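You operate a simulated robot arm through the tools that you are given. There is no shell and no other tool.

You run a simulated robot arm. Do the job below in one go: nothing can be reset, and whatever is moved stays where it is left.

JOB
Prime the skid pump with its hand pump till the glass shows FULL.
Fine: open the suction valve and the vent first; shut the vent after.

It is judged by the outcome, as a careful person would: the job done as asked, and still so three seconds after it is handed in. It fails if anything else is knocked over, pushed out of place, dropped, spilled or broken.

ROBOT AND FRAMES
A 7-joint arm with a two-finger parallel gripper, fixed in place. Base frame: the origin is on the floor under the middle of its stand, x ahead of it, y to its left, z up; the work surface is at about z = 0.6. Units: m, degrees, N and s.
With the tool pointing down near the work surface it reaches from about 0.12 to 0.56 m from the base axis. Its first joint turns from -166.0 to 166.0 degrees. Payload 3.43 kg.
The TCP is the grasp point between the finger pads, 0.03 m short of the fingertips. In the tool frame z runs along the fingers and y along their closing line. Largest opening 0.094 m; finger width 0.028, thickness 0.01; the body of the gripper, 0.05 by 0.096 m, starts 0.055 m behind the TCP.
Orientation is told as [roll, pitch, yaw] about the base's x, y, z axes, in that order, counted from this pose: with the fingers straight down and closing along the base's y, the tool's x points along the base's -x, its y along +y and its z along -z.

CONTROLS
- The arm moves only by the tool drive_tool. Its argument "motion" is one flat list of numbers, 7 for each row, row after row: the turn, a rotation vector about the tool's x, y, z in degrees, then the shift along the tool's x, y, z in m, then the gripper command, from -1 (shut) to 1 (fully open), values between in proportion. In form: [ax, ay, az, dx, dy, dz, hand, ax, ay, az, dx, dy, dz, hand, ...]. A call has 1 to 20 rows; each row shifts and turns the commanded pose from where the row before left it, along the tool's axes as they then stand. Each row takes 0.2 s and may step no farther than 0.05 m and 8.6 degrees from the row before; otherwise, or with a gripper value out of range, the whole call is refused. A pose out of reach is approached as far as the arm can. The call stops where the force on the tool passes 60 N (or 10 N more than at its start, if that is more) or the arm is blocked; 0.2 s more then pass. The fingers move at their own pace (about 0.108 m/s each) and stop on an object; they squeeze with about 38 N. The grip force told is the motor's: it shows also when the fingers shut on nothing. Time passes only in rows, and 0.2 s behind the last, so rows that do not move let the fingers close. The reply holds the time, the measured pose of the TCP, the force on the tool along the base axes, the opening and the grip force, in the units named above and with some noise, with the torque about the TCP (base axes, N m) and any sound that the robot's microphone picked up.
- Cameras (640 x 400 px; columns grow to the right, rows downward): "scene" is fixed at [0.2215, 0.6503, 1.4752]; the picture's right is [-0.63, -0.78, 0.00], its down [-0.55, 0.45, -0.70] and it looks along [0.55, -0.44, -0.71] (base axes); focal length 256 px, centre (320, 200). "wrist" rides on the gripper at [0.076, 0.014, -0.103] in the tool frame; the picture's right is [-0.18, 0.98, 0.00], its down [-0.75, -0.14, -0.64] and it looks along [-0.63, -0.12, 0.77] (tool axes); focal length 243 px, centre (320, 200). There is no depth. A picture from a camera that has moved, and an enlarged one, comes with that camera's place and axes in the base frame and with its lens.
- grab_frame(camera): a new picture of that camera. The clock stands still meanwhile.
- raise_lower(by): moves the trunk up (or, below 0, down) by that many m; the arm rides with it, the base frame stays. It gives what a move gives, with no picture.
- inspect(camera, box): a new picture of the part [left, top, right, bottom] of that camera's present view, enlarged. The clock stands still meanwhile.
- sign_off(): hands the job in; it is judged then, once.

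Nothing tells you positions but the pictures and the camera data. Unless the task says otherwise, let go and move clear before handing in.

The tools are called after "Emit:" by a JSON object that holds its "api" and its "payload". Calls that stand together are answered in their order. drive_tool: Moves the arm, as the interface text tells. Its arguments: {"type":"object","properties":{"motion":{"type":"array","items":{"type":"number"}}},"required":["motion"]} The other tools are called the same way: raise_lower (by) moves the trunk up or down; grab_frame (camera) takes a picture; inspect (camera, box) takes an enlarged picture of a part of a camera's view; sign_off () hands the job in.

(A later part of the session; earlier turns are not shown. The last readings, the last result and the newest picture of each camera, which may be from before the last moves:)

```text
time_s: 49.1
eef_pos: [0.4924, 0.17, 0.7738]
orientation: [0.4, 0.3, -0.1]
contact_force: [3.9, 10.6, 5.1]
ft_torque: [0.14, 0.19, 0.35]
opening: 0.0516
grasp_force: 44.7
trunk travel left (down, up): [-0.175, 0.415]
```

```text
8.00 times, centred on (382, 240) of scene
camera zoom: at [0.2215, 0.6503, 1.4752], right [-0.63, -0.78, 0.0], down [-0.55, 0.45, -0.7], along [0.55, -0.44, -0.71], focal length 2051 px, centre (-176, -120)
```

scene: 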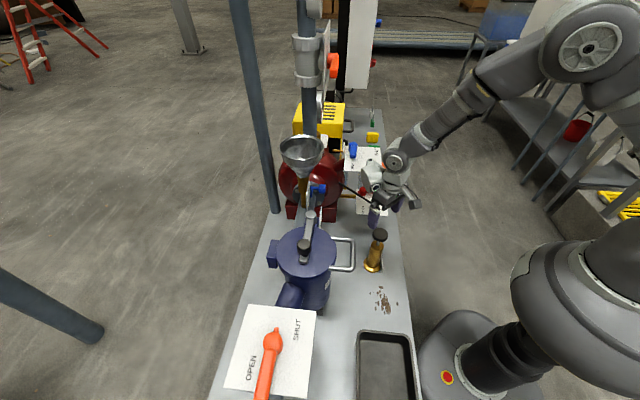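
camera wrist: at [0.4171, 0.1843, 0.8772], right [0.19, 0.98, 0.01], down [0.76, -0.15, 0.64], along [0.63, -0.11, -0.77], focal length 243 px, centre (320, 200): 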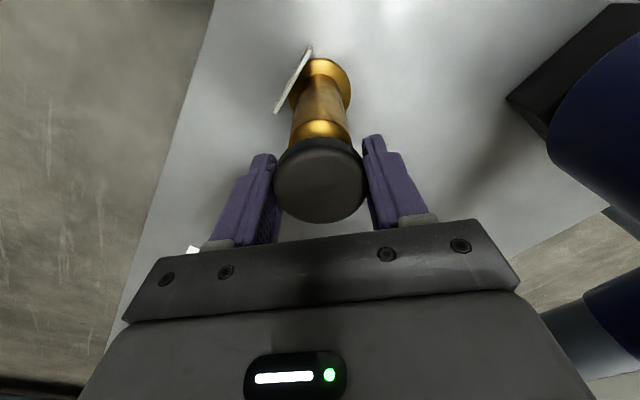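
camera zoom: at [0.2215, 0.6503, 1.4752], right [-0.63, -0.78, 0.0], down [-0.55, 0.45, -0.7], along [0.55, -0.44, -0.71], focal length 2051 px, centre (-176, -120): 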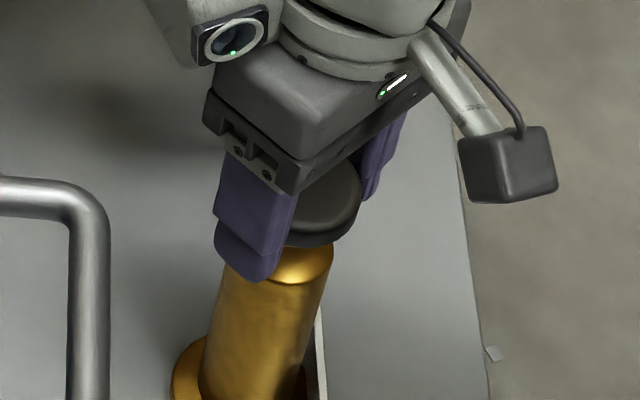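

The plunger follows with light resistance (~5 N). I'll continue down to find the bottom of the stroke.

Emit:
{"api": "drive_tool", "payload": {"motion": [0, 0, 0, 0, 0.001, 0.005, -1, 0, 0, 0, 0, 0, 0.005, -1, 0, 0, 0, 0, 0, 0.005, -1, 0, 0, 0, 0, 0, 0.005, -1]}}

Emit:
{"api": "grab_frame", "payload": {"camera": "wrist"}}

Emit:
{"api": "inspect", "payload": {"camera": "scene", "box": [350, 215, 414, 265]}}

```text
time_s: 50.1
eef_pos: [0.4944, 0.1693, 0.7569]
orientation: [0.4, 0.0, -0.1]
contact_force: [10.9, 5.8, 36.0]
ft_torque: [-0.01, -0.44, 0.13]
opening: 0.0513
grasp_force: 44.9
trunk travel left (down, up): [-0.175, 0.415]
```

```text
taken
camera wrist: at [0.4177, 0.1843, 0.8599], right [0.19, 0.98, 0.01], down [0.75, -0.15, 0.64], along [0.63, -0.11, -0.77], focal length 243 px, centre (320, 200)
```

wrist: 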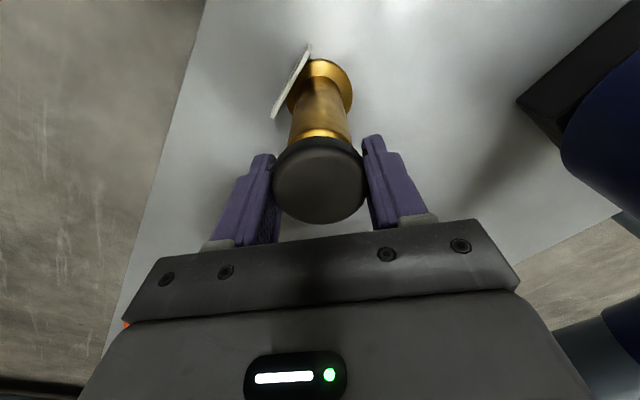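

```text
8.00 times, centred on (382, 240) of scene
camera zoom: at [0.2215, 0.6503, 1.4752], right [-0.63, -0.78, 0.0], down [-0.55, 0.45, -0.7], along [0.55, -0.44, -0.71], focal length 2051 px, centre (-176, -120)
```

zoom: 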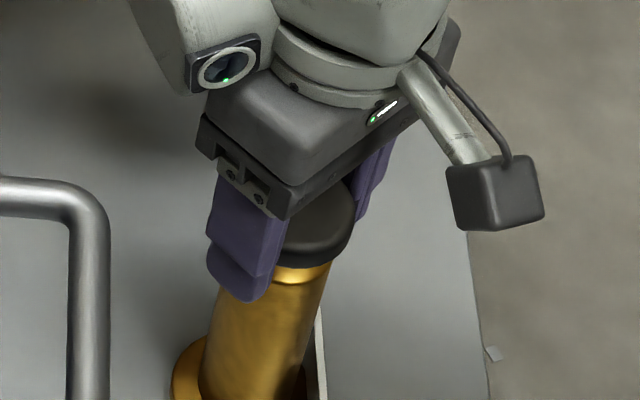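

That's the bottom (36 N at z≈0.757), so the stroke is about 37 mm. Let me see if the scene camera can view the sight glass while I stay here.

Emit:
{"api": "inspect", "payload": {"camera": "scene", "box": [325, 130, 405, 210]}}

Emit:
{"api": "inspect", "payload": {"camera": "scene", "box": [334, 165, 366, 195]}}

```text
5.00 times, centred on (365, 170) of scene
camera zoom: at [0.2215, 0.6503, 1.4752], right [-0.63, -0.78, 0.0], down [-0.55, 0.45, -0.7], along [0.55, -0.44, -0.71], focal length 1282 px, centre (95, 350)
```

zoom: 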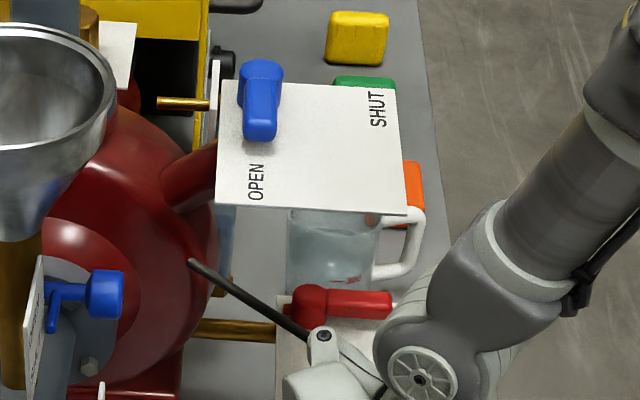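

```text
13.33 times, centred on (350, 180) of scene
camera zoom: at [0.2215, 0.6503, 1.4752], right [-0.63, -0.78, 0.0], down [-0.55, 0.45, -0.7], along [0.55, -0.44, -0.71], focal length 3418 px, centre (-80, 467)
```

zoom: 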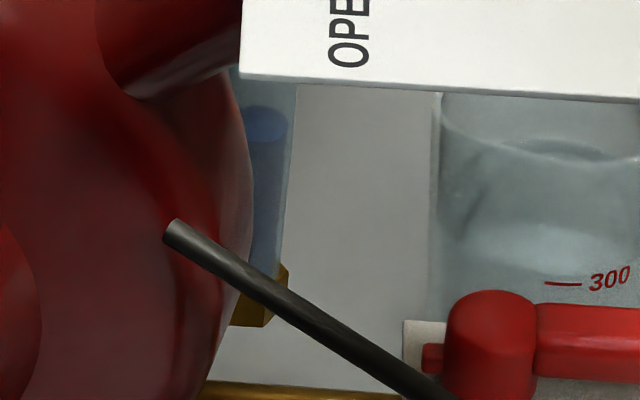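

The scene camera shows the blue water column in the glass, and it rose with that stroke (to roughly HALF). I'll pull the plunger up its stroke and re-check.

Emit:
{"api": "drive_tool", "payload": {"motion": [0, 0, 0, 0, 0, -0.006, -1, 0, 0, 0, 0, 0, -0.007, -1, 0, 0, 0, 0, 0, -0.007, -1, 0, 0, 0, 0, 0, -0.007, -1, 0, 0, 0, 0, 0, -0.007, -1]}}

Emit:
{"api": "inspect", "payload": {"camera": "scene", "box": [334, 165, 366, 195]}}

Emit:
{"api": "grab_frame", "payload": {"camera": "wrist"}}

Emit:
{"api": "inspect", "payload": {"camera": "scene", "box": [350, 215, 414, 265]}}

```text
time_s: 51.3
eef_pos: [0.4939, 0.1702, 0.7878]
orientation: [0.3, 0.3, -0.2]
contact_force: [21.7, 4.8, 2.3]
ft_torque: [0.1, -0.75, -0.26]
opening: 0.0509
grasp_force: 45.1
trunk travel left (down, up): [-0.175, 0.415]
```

```text
13.33 times, centred on (350, 180) of scene
camera zoom: at [0.2215, 0.6503, 1.4752], right [-0.63, -0.78, 0.0], down [-0.55, 0.45, -0.7], along [0.55, -0.44, -0.71], focal length 3418 px, centre (-80, 467)
```

zoom: 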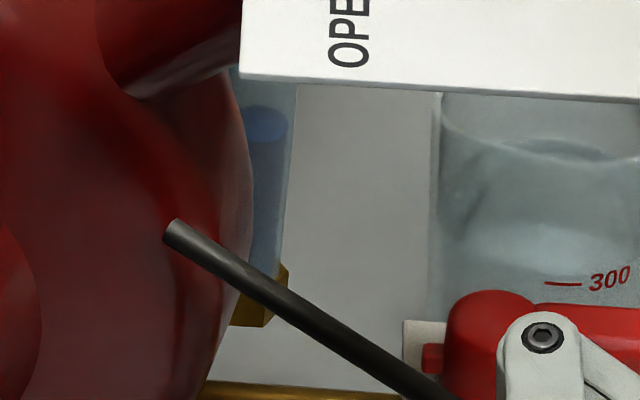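

```text
taken
camera wrist: at [0.4185, 0.1846, 0.8901], right [0.19, 0.98, 0.0], down [0.76, -0.15, 0.64], along [0.63, -0.12, -0.77], focal length 243 px, centre (320, 200)
```

wrist: 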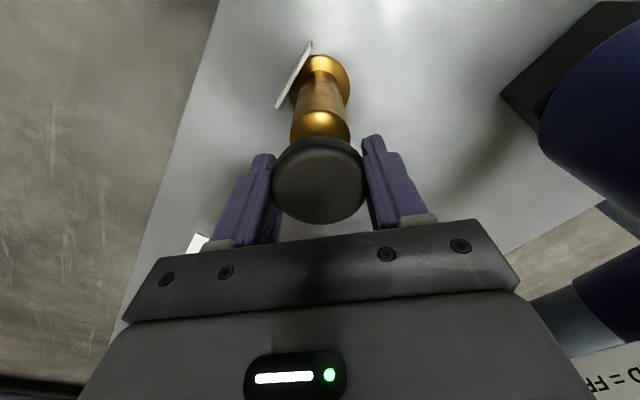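

```text
8.00 times, centred on (382, 240) of scene
camera zoom: at [0.2215, 0.6503, 1.4752], right [-0.63, -0.78, 0.0], down [-0.55, 0.45, -0.7], along [0.55, -0.44, -0.71], focal length 2051 px, centre (-176, -120)
```

zoom: 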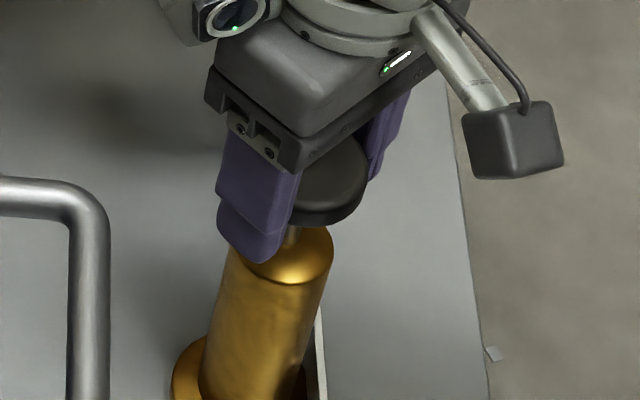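

The level holds as the plunger comes up. I'll finish the last few mm up, relieve a small side load, then do the second down-stroke.

Emit:
{"api": "drive_tool", "payload": {"motion": [0, 0, 0, -0.0015, 0, -0.006, -1, 0, 0, 0, 0, 0, 0, -1, 0, 0, 0, 0, 0, 0.006, -1, 0, 0, 0, 0, 0, 0.006, -1, 0, 0, 0, 0, 0, 0.006, -1, 0, 0, 0, 0, 0, 0.006, -1, 0, 0, 0, 0, 0, 0.006, -1, 0, 0, 0, 0, 0, 0.006, -1]}}

Emit:
{"api": "inspect", "payload": {"camera": "scene", "box": [334, 165, 366, 195]}}

Emit:
{"api": "inspect", "payload": {"camera": "scene", "box": [350, 215, 414, 265]}}

```text
time_s: 53.1
eef_pos: [0.4939, 0.1694, 0.7575]
orientation: [0.3, 0.4, 0.0]
contact_force: [16.3, 7.0, 6.9]
ft_torque: [-0.1, 0.4, 0.15]
opening: 0.0508
grasp_force: 45.0
trunk travel left (down, up): [-0.175, 0.415]
```

```text
13.33 times, centred on (350, 180) of scene
camera zoom: at [0.2215, 0.6503, 1.4752], right [-0.63, -0.78, 0.0], down [-0.55, 0.45, -0.7], along [0.55, -0.44, -0.71], focal length 3418 px, centre (-80, 467)
```

zoom: 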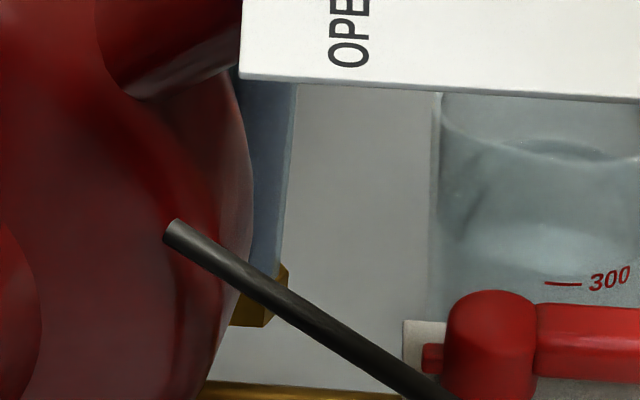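

```text
8.00 times, centred on (382, 240) of scene
camera zoom: at [0.2215, 0.6503, 1.4752], right [-0.63, -0.78, 0.0], down [-0.55, 0.45, -0.7], along [0.55, -0.44, -0.71], focal length 2051 px, centre (-176, -120)
```

zoom: 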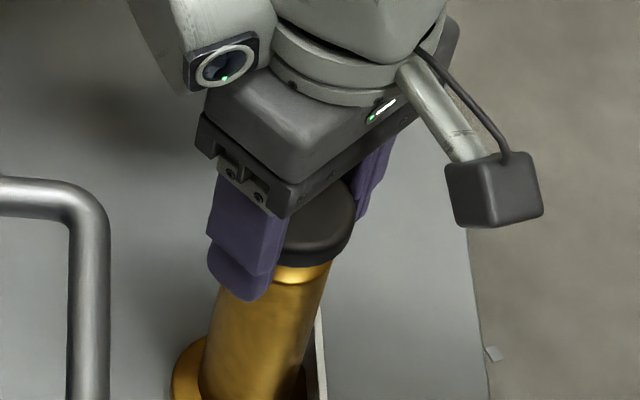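

The level has gone up out of view behind the vent plate. I'll release the knob, rise, and tilt the camera up to read the glass directly.

Emit:
{"api": "drive_tool", "payload": {"motion": [0, 0, 0, 0, 0, 0, 1, 0, 0, 0, 0, 0, 0, 1, 0, 0, 0, 0, 0, 0, 1, 0, 0, 0, 0, 0, -0.04, 1, 0, 0, 0, 0, 0, -0.045, 1, 0, 0, 0, 0, 0, -0.045, 1, 0, 0, 0, 0, 0, -0.04, 1, 0, -8, 0, 0, 0, 0, 1, 0, -8, 0, 0, 0, 0, 1, 0, -8, 0, 0, 0, 0, 1, 0, -8, 0, 0, 0, 0, 1, 0, -8, 0, 0, 0, 0, 1]}}

Emit:
{"api": "grab_frame", "payload": {"camera": "wrist"}}

Emit:
{"api": "inspect", "payload": {"camera": "scene", "box": [325, 130, 425, 280]}}

```text
time_s: 55.7
eef_pos: [0.4952, 0.1699, 0.929]
orientation: [0.4, -39.8, -0.3]
contact_force: [0.2, -0.2, 0.6]
ft_torque: [-0.01, 0.04, -0.03]
opening: 0.0938
grasp_force: 0.0
trunk travel left (down, up): [-0.175, 0.415]
```

```text
taken
camera wrist: at [0.3705, 0.1847, 0.9585], right [0.14, 0.98, 0.12], down [0.17, -0.15, 0.97], along [0.98, -0.12, -0.19], focal length 243 px, centre (320, 200)
```

wrist: 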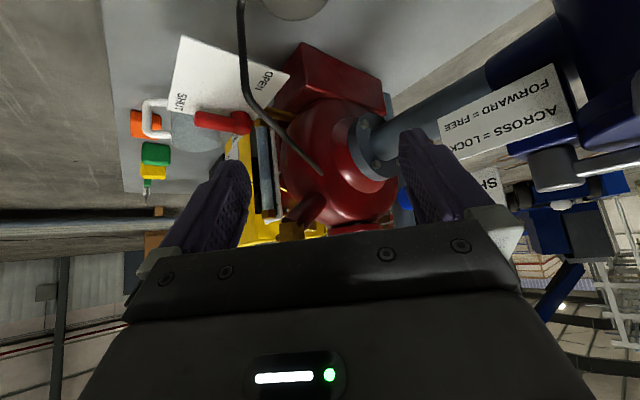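

```text
2.67 times, centred on (375, 205) of scene
camera zoom: at [0.2215, 0.6503, 1.4752], right [-0.63, -0.78, 0.0], down [-0.55, 0.45, -0.7], along [0.55, -0.44, -0.71], focal length 684 px, centre (173, 187)
```

zoom: 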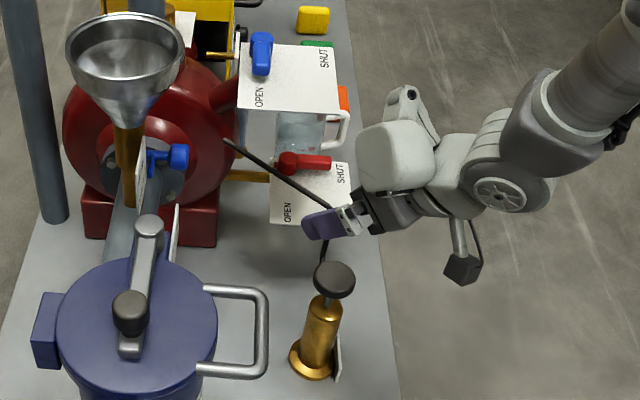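

The knob sprang back up by itself – it's a spring-return plunger. Zooming in on the sight glass.

Emit:
{"api": "inspect", "payload": {"camera": "wrist", "box": [230, 110, 320, 240]}}

Emit:
{"api": "inspect", "payload": {"camera": "scene", "box": [334, 165, 366, 195]}}

```text
3.08 times, centred on (275, 175) of wrist
camera zoom: at [0.3705, 0.1847, 0.9585], right [0.14, 0.98, 0.12], down [0.17, -0.15, 0.97], along [0.98, -0.12, -0.19], focal length 746 px, centre (458, 277)
```

zoom: 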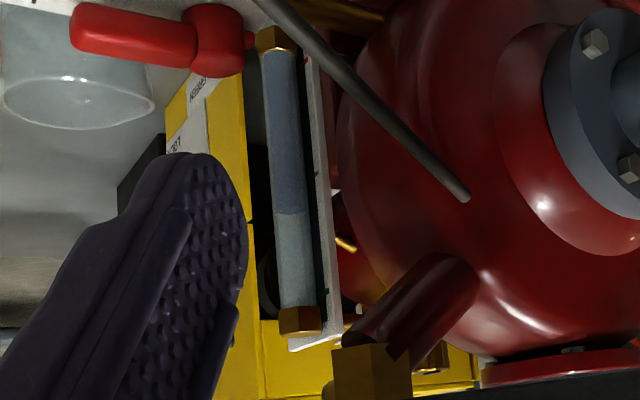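

```text
13.33 times, centred on (350, 180) of scene
camera zoom: at [0.2215, 0.6503, 1.4752], right [-0.63, -0.78, 0.0], down [-0.55, 0.45, -0.7], along [0.55, -0.44, -0.71], focal length 3418 px, centre (-80, 467)
```

zoom: 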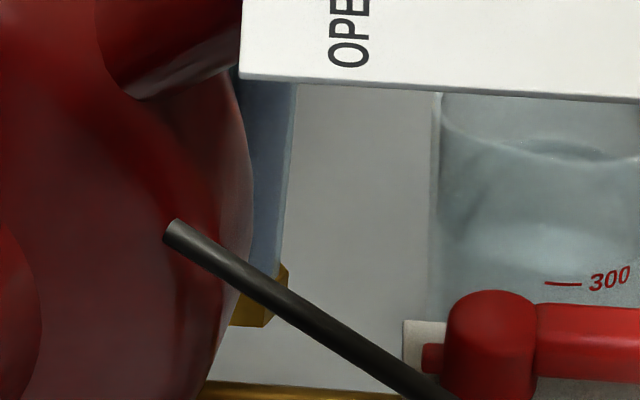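

Emit:
{"api": "inspect", "payload": {"camera": "wrist", "box": [300, 115, 350, 225]}}

Emit:
{"api": "inspect", "payload": {"camera": "wrist", "box": [245, 160, 295, 230]}}

```text
3.64 times, centred on (325, 170) of wrist
camera zoom: at [0.3705, 0.1847, 0.9585], right [0.14, 0.98, 0.12], down [0.17, -0.15, 0.97], along [0.98, -0.12, -0.19], focal length 882 px, centre (302, 309)
```

zoom: 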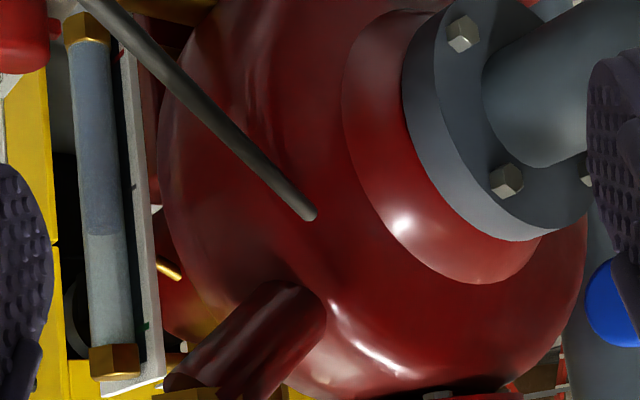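

```text
5.71 times, centred on (270, 195) of wrist
camera zoom: at [0.3705, 0.1847, 0.9585], right [0.14, 0.98, 0.12], down [0.17, -0.15, 0.97], along [0.98, -0.12, -0.19], focal length 1386 px, centre (606, 229)
```

zoom: 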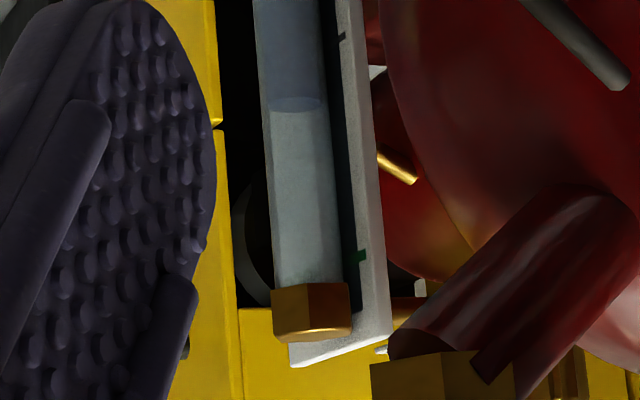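

The level is at about two-thirds: HALF tick is below it and the green FULL tick near the top. Each full stroke adds about a third, so one more should reach FULL. I'll level the tool, close the fingers and push the knob from above.

Emit:
{"api": "drive_tool", "payload": {"motion": [0, 8, 0, 0, 0, 0, 1, 0, 8, 0, 0, 0, 0, 1, 0, 8, 0, 0, 0, 0, 1, 0, 8, 0, 0, 0, 0, 0, 0, 8, 0, 0, 0, 0, -1, 0, 0, 0, 0, 0, 0.03, -1, 0, 0, 0, 0, 0, 0.03, -1, 0, 0, 0, 0, 0, 0.02, -1]}}

Emit:
{"api": "grab_frame", "payload": {"camera": "wrist"}}

Emit:
{"api": "inspect", "payload": {"camera": "scene", "box": [350, 205, 414, 265]}}

```text
time_s: 57.5
eef_pos: [0.4939, 0.17, 0.8475]
orientation: [0.3, 0.3, -0.1]
contact_force: [-1.1, 0.1, 1.8]
ft_torque: [0.0, -0.03, 0.0]
opening: 0.0
grasp_force: 33.4
trunk travel left (down, up): [-0.175, 0.415]
```

```text
taken
camera wrist: at [0.4183, 0.1834, 0.9508], right [0.19, 0.98, 0.0], down [0.76, -0.15, 0.64], along [0.63, -0.12, -0.77], focal length 243 px, centre (320, 200)
```

wrist: 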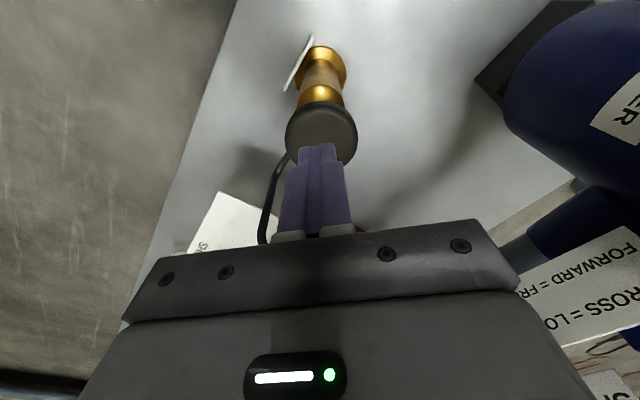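

```text
6.67 times, centred on (382, 235) of scene
camera zoom: at [0.2215, 0.6503, 1.4752], right [-0.63, -0.78, 0.0], down [-0.55, 0.45, -0.7], along [0.55, -0.44, -0.71], focal length 1709 px, centre (-93, -33)
```

zoom: 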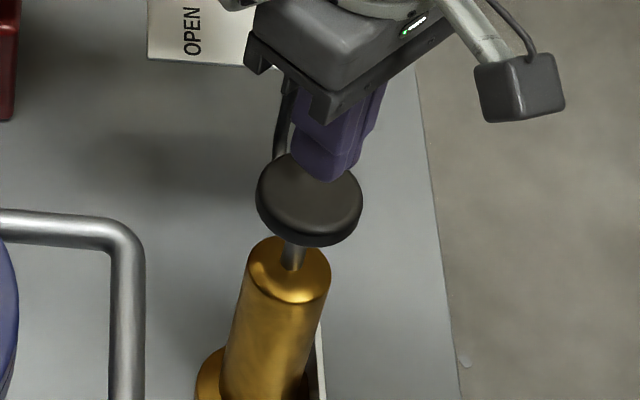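

Closed fingers are right over the knob centre. Pushing the third stroke down slowly.

Emit:
{"api": "drive_tool", "payload": {"motion": [0, 0, 0, 0, 0, 0.012, -1, 0, 0, 0, 0, 0, 0.012, -1, 0, 0, 0, 0, 0, 0.006, -1, 0, 0, 0, 0, 0, 0.006, -1, 0, 0, 0, 0, 0, 0.006, -1, 0, 0, 0, 0, 0, 0.006, -1, 0, 0, 0, 0, 0, 0.006, -1, 0, 0, 0, 0, 0, 0.006, -1, 0, 0, 0, 0, 0, 0.004, -1]}}

Emit:
{"api": "inspect", "payload": {"camera": "scene", "box": [350, 205, 414, 265]}}

```text
time_s: 59.5
eef_pos: [0.4945, 0.1687, 0.7914]
orientation: [0.5, -0.2, -0.2]
contact_force: [-14.6, -6.2, 41.2]
ft_torque: [-0.26, 0.4, 0.03]
opening: 0.0
grasp_force: 33.1
trunk travel left (down, up): [-0.175, 0.415]
stopped in row 9: the force on the tool passed its limit at 66 N (the readings are from after the stop); the commanded pose is now the measured one
```

```text
6.67 times, centred on (382, 235) of scene
camera zoom: at [0.2215, 0.6503, 1.4752], right [-0.63, -0.78, 0.0], down [-0.55, 0.45, -0.7], along [0.55, -0.44, -0.71], focal length 1709 px, centre (-93, -33)
```

zoom: 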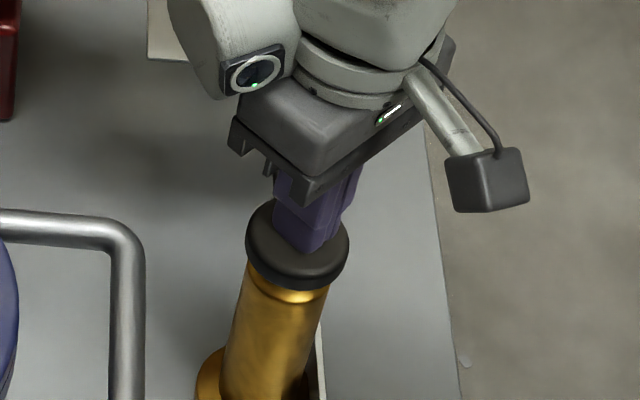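

Third stroke bottomed out (stopped by the force limit). I'll rise off the knob and check the glass again.

Emit:
{"api": "drive_tool", "payload": {"motion": [0, 0, 0, 0, 0, -0.015, -1, 0, 0, 0, 0, 0, -0.04, -1, 0, 0, 0, 0, 0, -0.045, 1, 0, 0, 0, 0, 0, -0.038, 1, 0, -8, 0, 0, 0, 0, 1, 0, -8, 0, 0, 0, 0, 1, 0, -8, 0, 0, 0, 0, 1, 0, -8, 0, 0, 0, 0, 1, 0, -8, 0, 0, 0, 0, 1]}}

Emit:
{"api": "inspect", "payload": {"camera": "wrist", "box": [300, 115, 350, 225]}}

Emit:
{"api": "inspect", "payload": {"camera": "wrist", "box": [245, 160, 295, 230]}}

Emit:
{"api": "grab_frame", "payload": {"camera": "scene"}}

```text
time_s: 61.5
eef_pos: [0.4957, 0.1689, 0.9271]
orientation: [0.5, -40.1, -0.3]
contact_force: [-0.5, 0.6, -1.1]
ft_torque: [-0.01, 0.01, 0.01]
opening: 0.094
grasp_force: 0.2
trunk travel left (down, up): [-0.175, 0.415]
```

```text
3.64 times, centred on (325, 170) of wrist
camera zoom: at [0.3715, 0.1845, 0.9565], right [0.14, 0.98, 0.13], down [0.16, -0.15, 0.98], along [0.98, -0.12, -0.18], focal length 882 px, centre (302, 309)
```

zoom: 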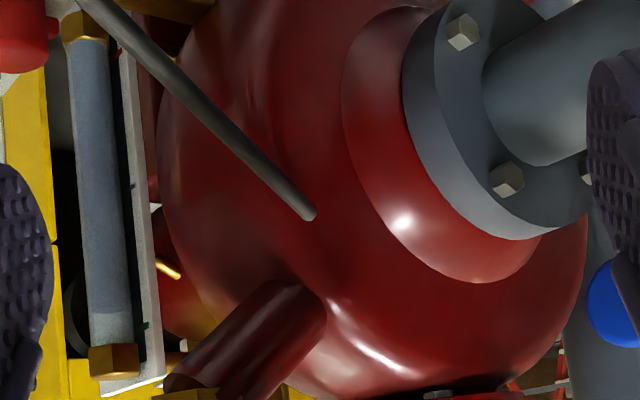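

```text
5.71 times, centred on (270, 195) of wrist
camera zoom: at [0.3715, 0.1845, 0.9565], right [0.14, 0.98, 0.13], down [0.16, -0.15, 0.98], along [0.98, -0.12, -0.18], focal length 1386 px, centre (606, 229)
```

zoom: 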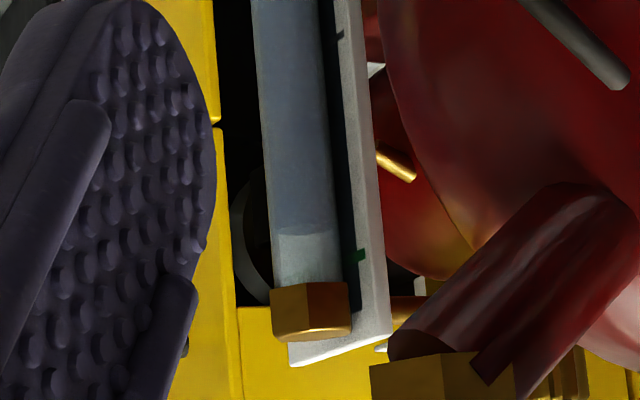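

```text
taken
```

scene: 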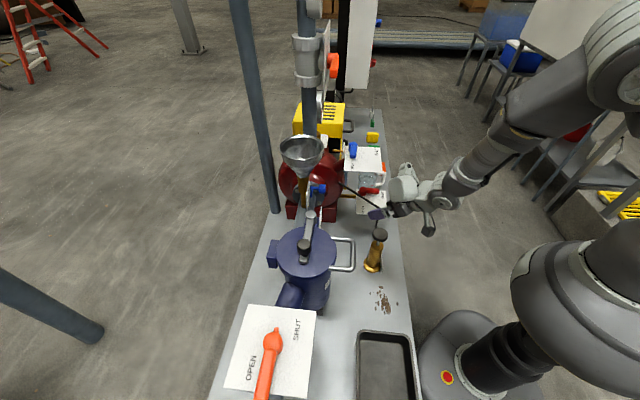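

The water is now just below the green FULL tick. I'll move the camera squarely in front of the glass to read it accurately.

Emit:
{"api": "drive_tool", "payload": {"motion": [-4.82, 0, -5.75, 0, 0, 0, 1, -4.82, 0, -5.75, 0, 0, 0, 1, -4.82, 0, -5.75, 0, 0, 0, 1, -4.82, 0, -5.75, 0, 0, 0, 1, -4.82, 0, -5.75, 0, 0, 0, 1, -4.82, 0, -5.75, 0, 0, 0, 1, 0, 0, 0, 0.01277, -0.03789, -0.01072, 1, 0, 0, 0, 0.01277, -0.03789, -0.01072, 1, 0, 0, 0, 0.01277, -0.03789, -0.01072, 1, 0, 0, 0, 0.01277, -0.03789, -0.01072, 1, 0, 0, 0, 0.01277, -0.03789, -0.01072, 1, 0, 0, 0, 0.01277, -0.03789, -0.01072, 1, 0, 0, 0, 0.01277, -0.03789, -0.01072, 1]}}

Emit:
{"api": "grab_frame", "payload": {"camera": "wrist"}}

Emit:
{"api": "grab_frame", "payload": {"camera": "scene"}}

```text
time_s: 64.3
eef_pos: [0.6026, -0.1004, 0.9253]
orientation: [0.4, -40.3, 44.6]
contact_force: [0.9, 0.2, 0.7]
ft_torque: [0.01, -0.02, 0.01]
opening: 0.0941
grasp_force: 0.0
trunk travel left (down, up): [-0.175, 0.415]
```

```text
taken
camera wrist: at [0.5037, -0.1767, 0.9544], right [-0.59, 0.79, 0.12], down [0.22, 0.01, 0.98], along [0.77, 0.61, -0.18], focal length 243 px, centre (320, 200)
```

wrist: 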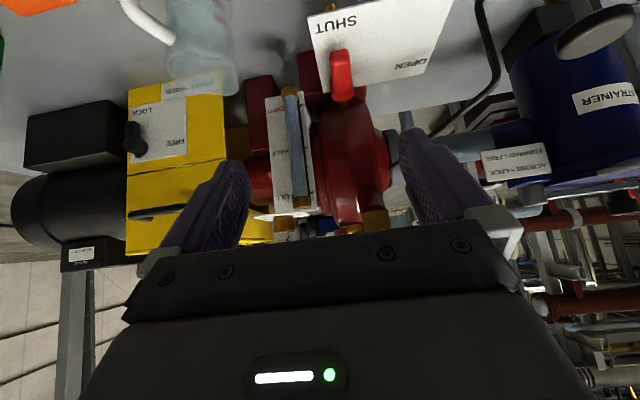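

```text
taken
```

scene: 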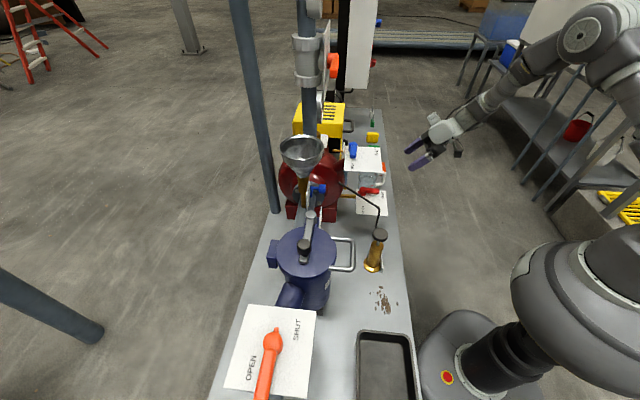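

Emit:
{"api": "inspect", "payload": {"camera": "wrist", "box": [250, 80, 340, 230]}}

Emit:
{"api": "inspect", "payload": {"camera": "wrist", "box": [260, 160, 330, 220]}}

```text
2.67 times, centred on (295, 155) of wrist
camera zoom: at [0.5037, -0.1767, 0.9544], right [-0.59, 0.79, 0.12], down [0.22, 0.01, 0.98], along [0.77, 0.61, -0.18], focal length 647 px, centre (387, 320)
```

zoom: 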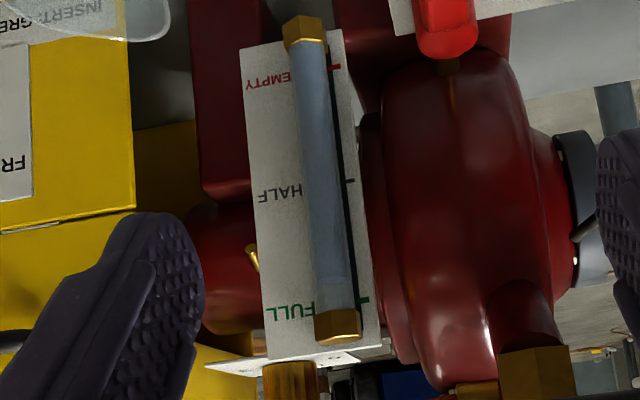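

```text
6.67 times, centred on (295, 190) of wrist
camera zoom: at [0.5037, -0.1767, 0.9544], right [-0.59, 0.79, 0.12], down [0.22, 0.01, 0.98], along [0.77, 0.61, -0.18], focal length 1618 px, centre (487, 267)
```

zoom: 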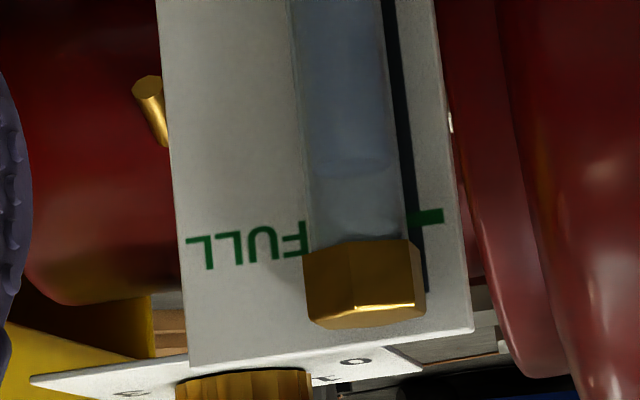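

Straight on, the water is roughly 0.93 of the way – still a little short of FULL. I'll return to the pump for a short partial stroke.

Emit:
{"api": "drive_tool", "payload": {"motion": [0, 0, 0, -0.01297, 0.03829, 0.00996, -1, 0, 0, 0, -0.01297, 0.03829, 0.00996, -1, 0, 0, 0, -0.01297, 0.03829, 0.00996, -1, 0, 0, 0, -0.01297, 0.03829, 0.00996, -1, 0, 0, 0, -0.01297, 0.03829, 0.00996, -1, 0, 0, 0, -0.01297, 0.03829, 0.00996, -1, 0, 0, 0, -0.01297, 0.03829, 0.00996, -1, 0, 8, 0, 0, 0, 0, -1, 0, 8, 0, 0, 0, 0, -1, 0, 8, 0, 0, 0, 0, -1, 0, 8, 0, 0, 0, 0, -1, 0, 8.3, 0, 0, 0, 0, -1]}}

Emit:
{"api": "grab_frame", "payload": {"camera": "wrist"}}

```text
time_s: 66.9
eef_pos: [0.4943, 0.1702, 0.929]
orientation: [0.3, 0.1, 45.0]
contact_force: [0.4, 0.9, -0.2]
ft_torque: [0.0, 0.01, -0.02]
opening: 0.0001
grasp_force: 32.8
trunk travel left (down, up): [-0.175, 0.415]
```

```text
taken
camera wrist: at [0.4297, 0.1275, 1.0333], right [-0.56, 0.83, 0.0], down [0.64, 0.43, 0.64], along [0.53, 0.36, -0.77], focal length 243 px, centre (320, 200)
```

wrist: 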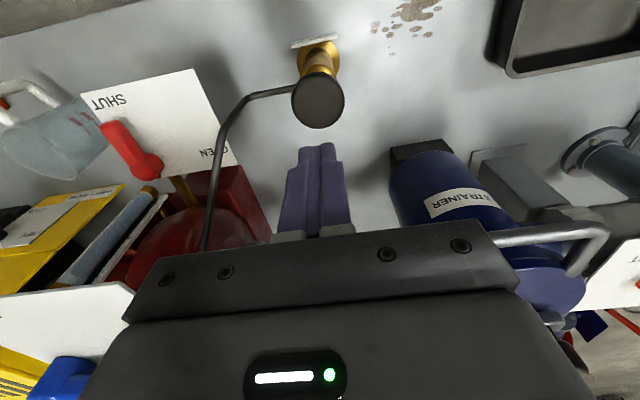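

The knob is right below. I'll descend to just above it and then feel for contact in small steps.

Emit:
{"api": "drive_tool", "payload": {"motion": [0, 0, 0, 0, 0, 0.03, -1, 0, 0, 0, 0, 0, 0.03, -1, 0, 0, 0, 0, 0, 0.03, -1, 0, 0, 0, 0, 0, 0.004, -1]}}

Emit:
{"api": "inspect", "payload": {"camera": "scene", "box": [350, 205, 414, 265]}}

Emit:
{"api": "drive_tool", "payload": {"motion": [0, 0, 0, 0, 0, 0.003, -1]}}

Emit:
{"api": "drive_tool", "payload": {"motion": [0, 0, 0, 0, 0, 0.003, -1]}}

```text
time_s: 67.9
eef_pos: [0.4924, 0.1702, 0.833]
orientation: [0.2, 0.1, 44.9]
contact_force: [-0.6, 0.2, 0.4]
ft_torque: [0.03, 0.0, 0.03]
opening: 0.0
grasp_force: 32.7
trunk travel left (down, up): [-0.175, 0.415]
```

```text
6.67 times, centred on (382, 235) of scene
camera zoom: at [0.2215, 0.6503, 1.4752], right [-0.63, -0.78, 0.0], down [-0.55, 0.45, -0.7], along [0.55, -0.44, -0.71], focal length 1709 px, centre (-93, -33)
```

zoom: 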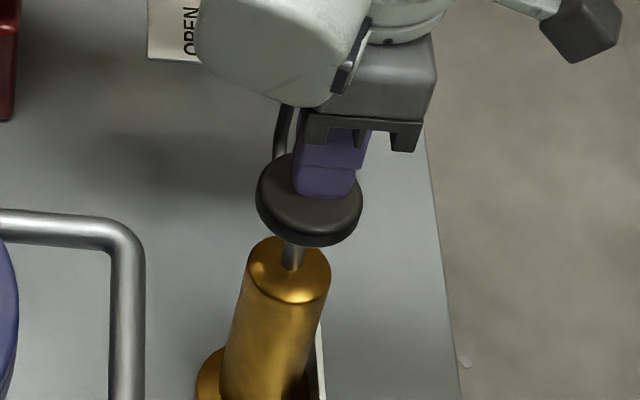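

```text
time_s: 68.3
eef_pos: [0.4919, 0.1703, 0.8326]
orientation: [0.2, 0.0, 44.8]
contact_force: [-0.4, -0.8, 0.0]
ft_torque: [0.01, 0.03, -0.02]
opening: 0.0
grasp_force: 33.5
trunk travel left (down, up): [-0.175, 0.415]
```

```text
time_s: 68.7
eef_pos: [0.4912, 0.1693, 0.8284]
orientation: [0.2, 0.0, 45.0]
contact_force: [0.3, -0.1, 0.1]
ft_torque: [-0.01, 0.03, -0.03]
opening: 0.0
grasp_force: 33.2
trunk travel left (down, up): [-0.175, 0.415]
```

Emit:
{"api": "drive_tool", "payload": {"motion": [0, 0, 0, 0, 0, 0.003, -1]}}

Emit:
{"api": "drive_tool", "payload": {"motion": [0, 0, 0, 0, 0, 0.003, -1]}}

Emit:
{"api": "inspect", "payload": {"camera": "scene", "box": [350, 205, 414, 265]}}

```text
time_s: 69.1
eef_pos: [0.4905, 0.1705, 0.8262]
orientation: [0.2, 0.0, 44.9]
contact_force: [1.5, -1.4, 1.9]
ft_torque: [-0.04, -0.08, 0.02]
opening: 0.0002
grasp_force: 32.8
trunk travel left (down, up): [-0.175, 0.415]
```

```text
time_s: 69.5
eef_pos: [0.4922, 0.1704, 0.8234]
orientation: [0.3, -0.1, 44.8]
contact_force: [0.1, -1.4, 2.6]
ft_torque: [0.02, -0.02, 0.0]
opening: 0.0
grasp_force: 33.3
trunk travel left (down, up): [-0.175, 0.415]
```

```text
6.67 times, centred on (382, 235) of scene
camera zoom: at [0.2215, 0.6503, 1.4752], right [-0.63, -0.78, 0.0], down [-0.55, 0.45, -0.7], along [0.55, -0.44, -0.71], focal length 1709 px, centre (-93, -33)
```

zoom: 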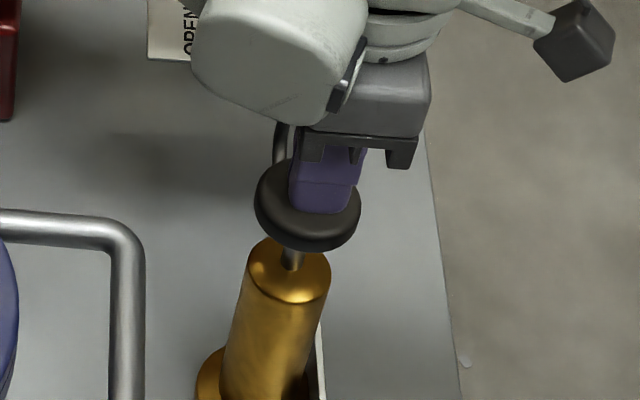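

Contact felt at z≈0.827. I'll press about 7 mm further for a partial stroke, then lift and look at the glass.

Emit:
{"api": "drive_tool", "payload": {"motion": [0, 0, 0, 0, 0, 0.0035, -1, 0, 0, 0, 0, 0, 0.0035, -1]}}

Emit:
{"api": "drive_tool", "payload": {"motion": [0, 0, 0, 0, 0, -0.035, -1, 0, 0, 0, 0, 0, -0.04, -1, 0, 0, 0, 0, 0, -0.038, 1, 0, -8, 0, 0, 0, 0, 1, 0, -8, 0, 0, 0, 0, 1, 0, -8, 0, 0, 0, 0, 1, 0, -8, 0, 0, 0, 0, 1, 0, -8, 0, 0, 0, 0, 1, 0, 0, 0, 0.01277, -0.03789, -0.01072, 1, 0, 0, 0, 0.01277, -0.03789, -0.01072, 1, 0, 0, 0, 0.01277, -0.03789, -0.01072, 1, 0, 0, 0, 0.01277, -0.03789, -0.01072, 1, 0, 0, 0, 0.01277, -0.03789, -0.01072, 1, 0, 0, 0, 0.01277, -0.03789, -0.01072, 1, 0, 0, 0, 0.01277, -0.03789, -0.01072, 1]}}

Emit:
{"api": "grab_frame", "payload": {"camera": "wrist"}}

Emit:
{"api": "inspect", "payload": {"camera": "wrist", "box": [250, 80, 340, 230]}}

Emit:
{"api": "inspect", "payload": {"camera": "wrist", "box": [260, 160, 330, 220]}}

```text
time_s: 70.1
eef_pos: [0.492, 0.1694, 0.8156]
orientation: [0.3, 0.0, 44.9]
contact_force: [-2.8, 0.2, 2.3]
ft_torque: [0.08, 0.01, -0.04]
opening: 0.0
grasp_force: 33.4
trunk travel left (down, up): [-0.175, 0.415]
```

```text
time_s: 73.3
eef_pos: [0.6002, -0.1024, 0.9277]
orientation: [0.4, -40.0, 44.8]
contact_force: [0.5, 0.8, -0.3]
ft_torque: [-0.04, 0.01, 0.02]
opening: 0.0942
grasp_force: 0.1
trunk travel left (down, up): [-0.175, 0.415]
```

```text
taken
camera wrist: at [0.5021, -0.1797, 0.9576], right [-0.59, 0.79, 0.12], down [0.22, 0.01, 0.98], along [0.77, 0.61, -0.18], focal length 243 px, centre (320, 200)
```

wrist: 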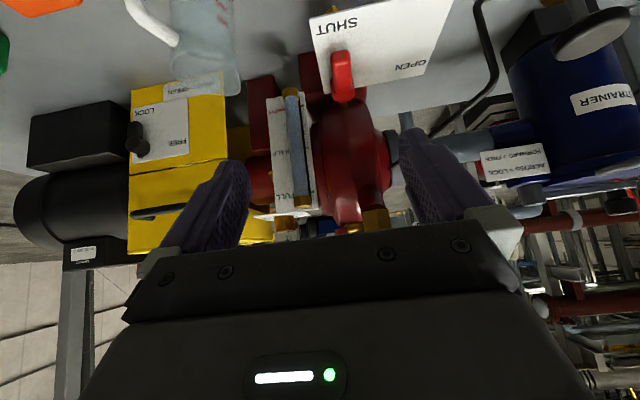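

```text
2.67 times, centred on (295, 155) of wrist
camera zoom: at [0.5021, -0.1797, 0.9576], right [-0.59, 0.79, 0.12], down [0.22, 0.01, 0.98], along [0.77, 0.61, -0.18], focal length 647 px, centre (387, 320)
```

zoom: 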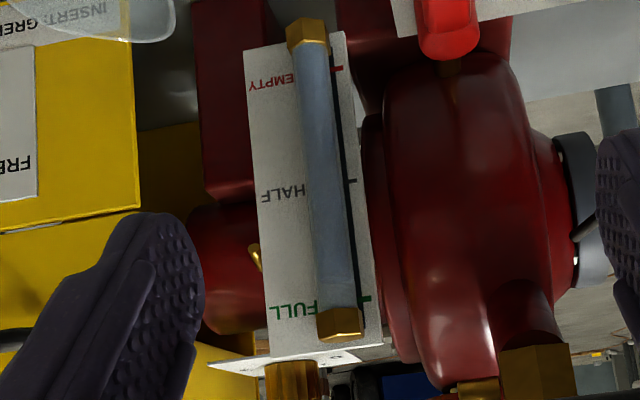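

```text
6.67 times, centred on (295, 190) of wrist
camera zoom: at [0.5021, -0.1797, 0.9576], right [-0.59, 0.79, 0.12], down [0.22, 0.01, 0.98], along [0.77, 0.61, -0.18], focal length 1618 px, centre (487, 267)
```

zoom: 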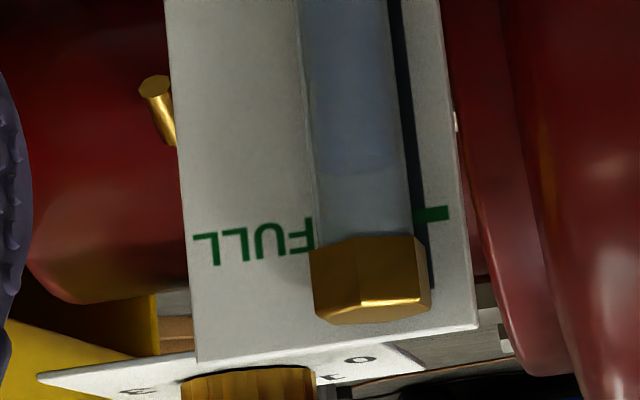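

The short stroke changed little. I'll zoom more to judge exactly how the water surface sits versus the FULL tick.

Emit:
{"api": "inspect", "payload": {"camera": "wrist", "box": [285, 165, 320, 205]}}

Emit:
{"api": "inspect", "payload": {"camera": "scene", "box": [325, 130, 425, 280]}}

```text
10.00 times, centred on (302, 185) of wrist
camera zoom: at [0.5021, -0.1797, 0.9576], right [-0.59, 0.79, 0.12], down [0.22, 0.01, 0.98], along [0.77, 0.61, -0.18], focal length 2426 px, centre (495, 350)
```

zoom: 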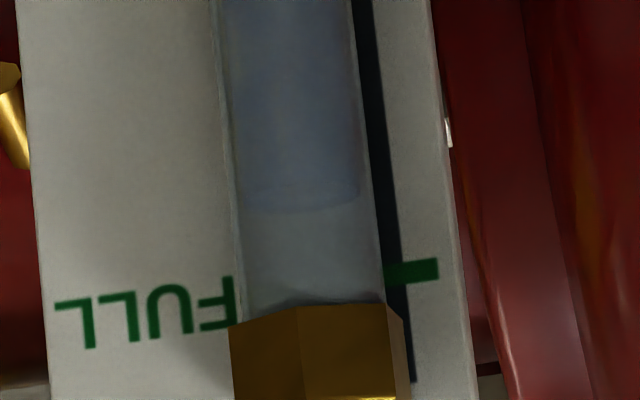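

```text
2.67 times, centred on (375, 205) of scene
camera zoom: at [0.2215, 0.6503, 1.4752], right [-0.63, -0.78, 0.0], down [-0.55, 0.45, -0.7], along [0.55, -0.44, -0.71], focal length 684 px, centre (173, 187)
```

zoom: 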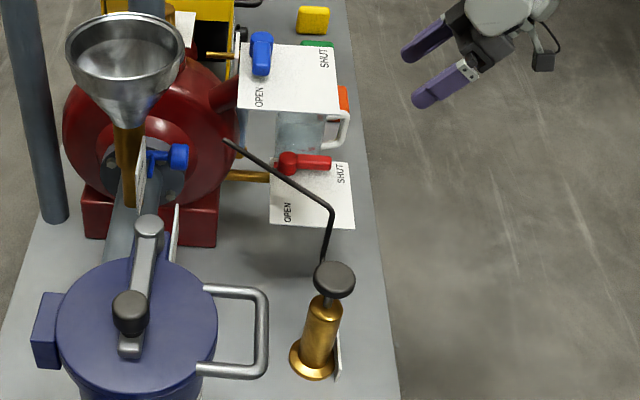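

The surface looks slightly below the FULL line but I'm viewing from above, so parallax matters. I'll lower the trunk so the camera is level with the water surface.

Emit:
{"api": "raise_lower", "payload": {"by": -0.088}}

Emit:
{"api": "grab_frame", "payload": {"camera": "wrist"}}

Emit:
{"api": "inspect", "payload": {"camera": "wrist", "box": [260, 60, 350, 190]}}

```text
time_s: 74.5
eef_pos: [0.6001, -0.1022, 0.8399]
orientation: [0.3, -40.0, 44.6]
contact_force: [0.1, -0.1, -0.2]
ft_torque: [0.03, -0.01, 0.02]
opening: 0.0941
grasp_force: 0.0
trunk travel left (down, up): [-0.087, 0.503]
```

```text
taken
camera wrist: at [0.502, -0.1791, 0.8698], right [-0.59, 0.8, 0.12], down [0.22, 0.01, 0.98], along [0.77, 0.61, -0.18], focal length 243 px, centre (320, 200)
```

wrist: 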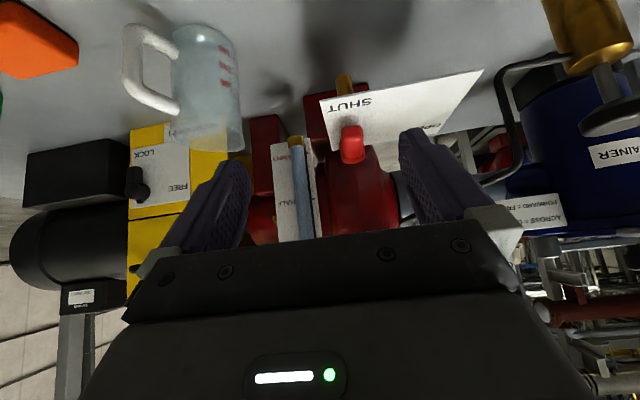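

```text
3.08 times, centred on (305, 125) of wrist
camera zoom: at [0.502, -0.1791, 0.8698], right [-0.59, 0.8, 0.12], down [0.22, 0.01, 0.98], along [0.77, 0.61, -0.18], focal length 746 px, centre (366, 431)
```

zoom: 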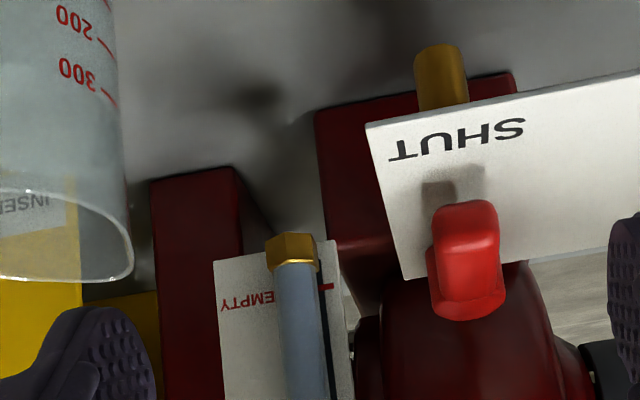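

Emit:
{"api": "drive_tool", "payload": {"motion": [0, -8, 0, 0, 0, 0, 1, 0, -8, 0, 0, 0, 0, 1]}}

Emit:
{"api": "raise_lower", "payload": {"by": 0.037}}

Emit:
{"api": "grab_frame", "payload": {"camera": "wrist"}}

Emit:
{"api": "inspect", "payload": {"camera": "wrist", "box": [265, 90, 335, 200]}}

Emit:
{"api": "inspect", "payload": {"camera": "wrist", "box": [285, 150, 320, 190]}}

```text
time_s: 75.1
eef_pos: [0.6001, -0.1013, 0.8393]
orientation: [0.4, -55.9, 44.5]
contact_force: [-0.1, -0.5, 0.7]
ft_torque: [-0.03, -0.02, -0.03]
opening: 0.0942
grasp_force: 0.0
trunk travel left (down, up): [-0.087, 0.503]
```

```text
time_s: 75.9
eef_pos: [0.6017, -0.1034, 0.8762]
orientation: [0.6, -56.1, 44.4]
contact_force: [0.0, -0.1, -0.2]
ft_torque: [-0.02, 0.04, 0.03]
opening: 0.0936
grasp_force: 0.0
trunk travel left (down, up): [-0.124, 0.466]
```

```text
taken
camera wrist: at [0.4993, -0.1813, 0.8713], right [-0.62, 0.77, 0.16], down [0.02, -0.18, 0.98], along [0.78, 0.61, 0.09], focal length 243 px, centre (320, 200)
```

wrist: 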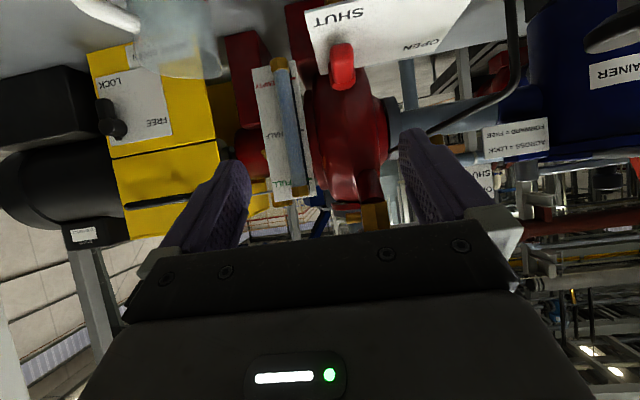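

```text
3.64 times, centred on (300, 145) of wrist
camera zoom: at [0.4993, -0.1813, 0.8713], right [-0.62, 0.77, 0.16], down [0.02, -0.18, 0.98], along [0.78, 0.61, 0.09], focal length 882 px, centre (393, 400)
```

zoom: 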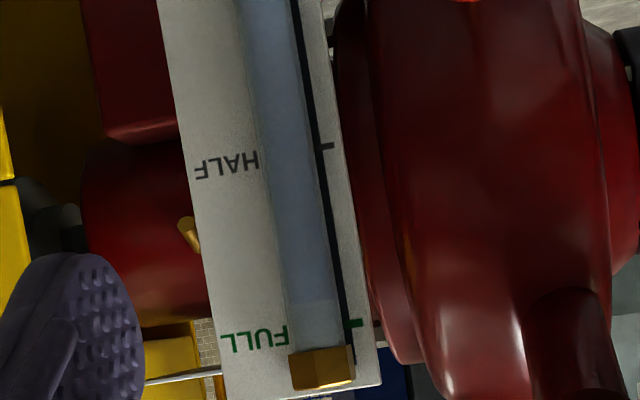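

```text
10.00 times, centred on (302, 170) of wrist
camera zoom: at [0.4993, -0.1813, 0.8713], right [-0.62, 0.77, 0.16], down [0.02, -0.18, 0.98], along [0.78, 0.61, 0.09], focal length 2426 px, centre (495, 500)
```

zoom: 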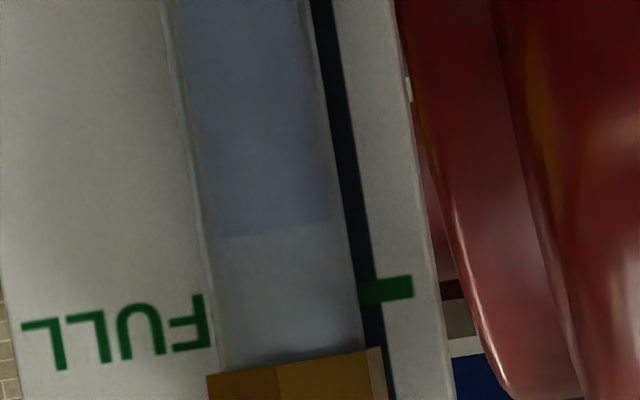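

Viewed level, the water surface sits at about 0.92 — clearly under the FULL line, and the short stroke evidently didn't count. I'll go back for a longer, controlled stroke (about 60 %).

Emit:
{"api": "raise_lower", "payload": {"by": 0.051}}

Emit:
{"api": "drive_tool", "payload": {"motion": [0, 8, 0, 0, 0, 0, -1, 0, 8.1, 0, 0, 0, 0, -1, 0, 0, 0, -0.01279, 0.03854, 0.01073, -1, 0, 0, 0, -0.01279, 0.03854, 0.01073, -1, 0, 0, 0, -0.01279, 0.03854, 0.01073, -1, 0, 0, 0, -0.01279, 0.03854, 0.01073, -1, 0, 0, 0, -0.01279, 0.03854, 0.01073, -1, 0, 0, 0, -0.01279, 0.03854, 0.01073, -1, 0, 0, 0, -0.01279, 0.03854, 0.01073, -1, 0, 8, 0, 0, 0, 0, -1, 0, 8, 0, 0, 0, 0, -1, 0, 8, 0, 0, 0, 0, -1, 0, 8, 0, 0, 0, 0, -1, 0, 8, 0, 0, 0, 0, -1]}}

Emit:
{"api": "grab_frame", "payload": {"camera": "wrist"}}

```text
time_s: 76.8
eef_pos: [0.6004, -0.1024, 0.9269]
orientation: [0.6, -56.0, 44.5]
contact_force: [-0.3, 0.1, -0.2]
ft_torque: [0.03, 0.01, -0.01]
opening: 0.0942
grasp_force: 0.1
trunk travel left (down, up): [-0.175, 0.415]
```

```text
time_s: 79.8
eef_pos: [0.4929, 0.171, 0.9299]
orientation: [0.3, 0.3, 44.8]
contact_force: [-0.2, 0.6, -1.5]
ft_torque: [0.05, -0.01, -0.03]
opening: 0.0
grasp_force: 32.8
trunk travel left (down, up): [-0.175, 0.415]
```

```text
taken
camera wrist: at [0.4294, 0.1281, 1.0328], right [-0.56, 0.83, 0.0], down [0.64, 0.43, 0.64], along [0.53, 0.36, -0.77], focal length 243 px, centre (320, 200)
```

wrist: 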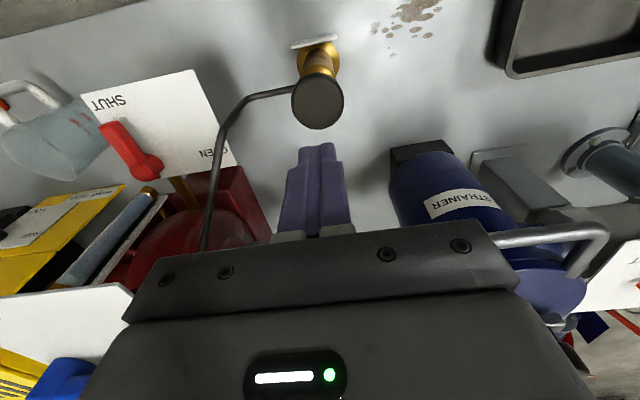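

From this pose the glass is partly visible on the left; I'll zoom to see whether the water surface can be read from here.

Emit:
{"api": "inspect", "payload": {"camera": "wrist", "box": [40, 170, 190, 310]}}

```text
2.86 times, centred on (115, 240) of wrist
camera zoom: at [0.4294, 0.1281, 1.0328], right [-0.56, 0.83, 0.0], down [0.64, 0.43, 0.64], along [0.53, 0.36, -0.77], focal length 693 px, centre (906, 86)
```

zoom: 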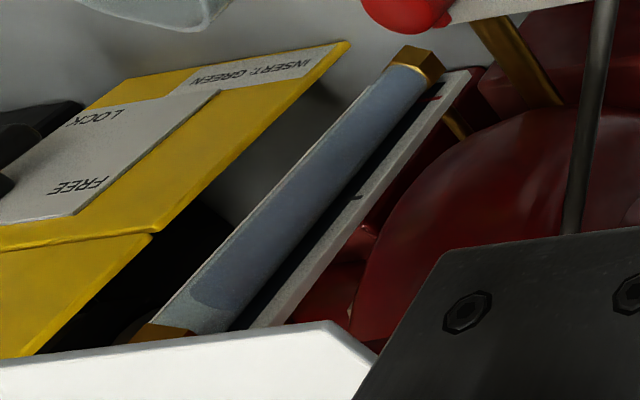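

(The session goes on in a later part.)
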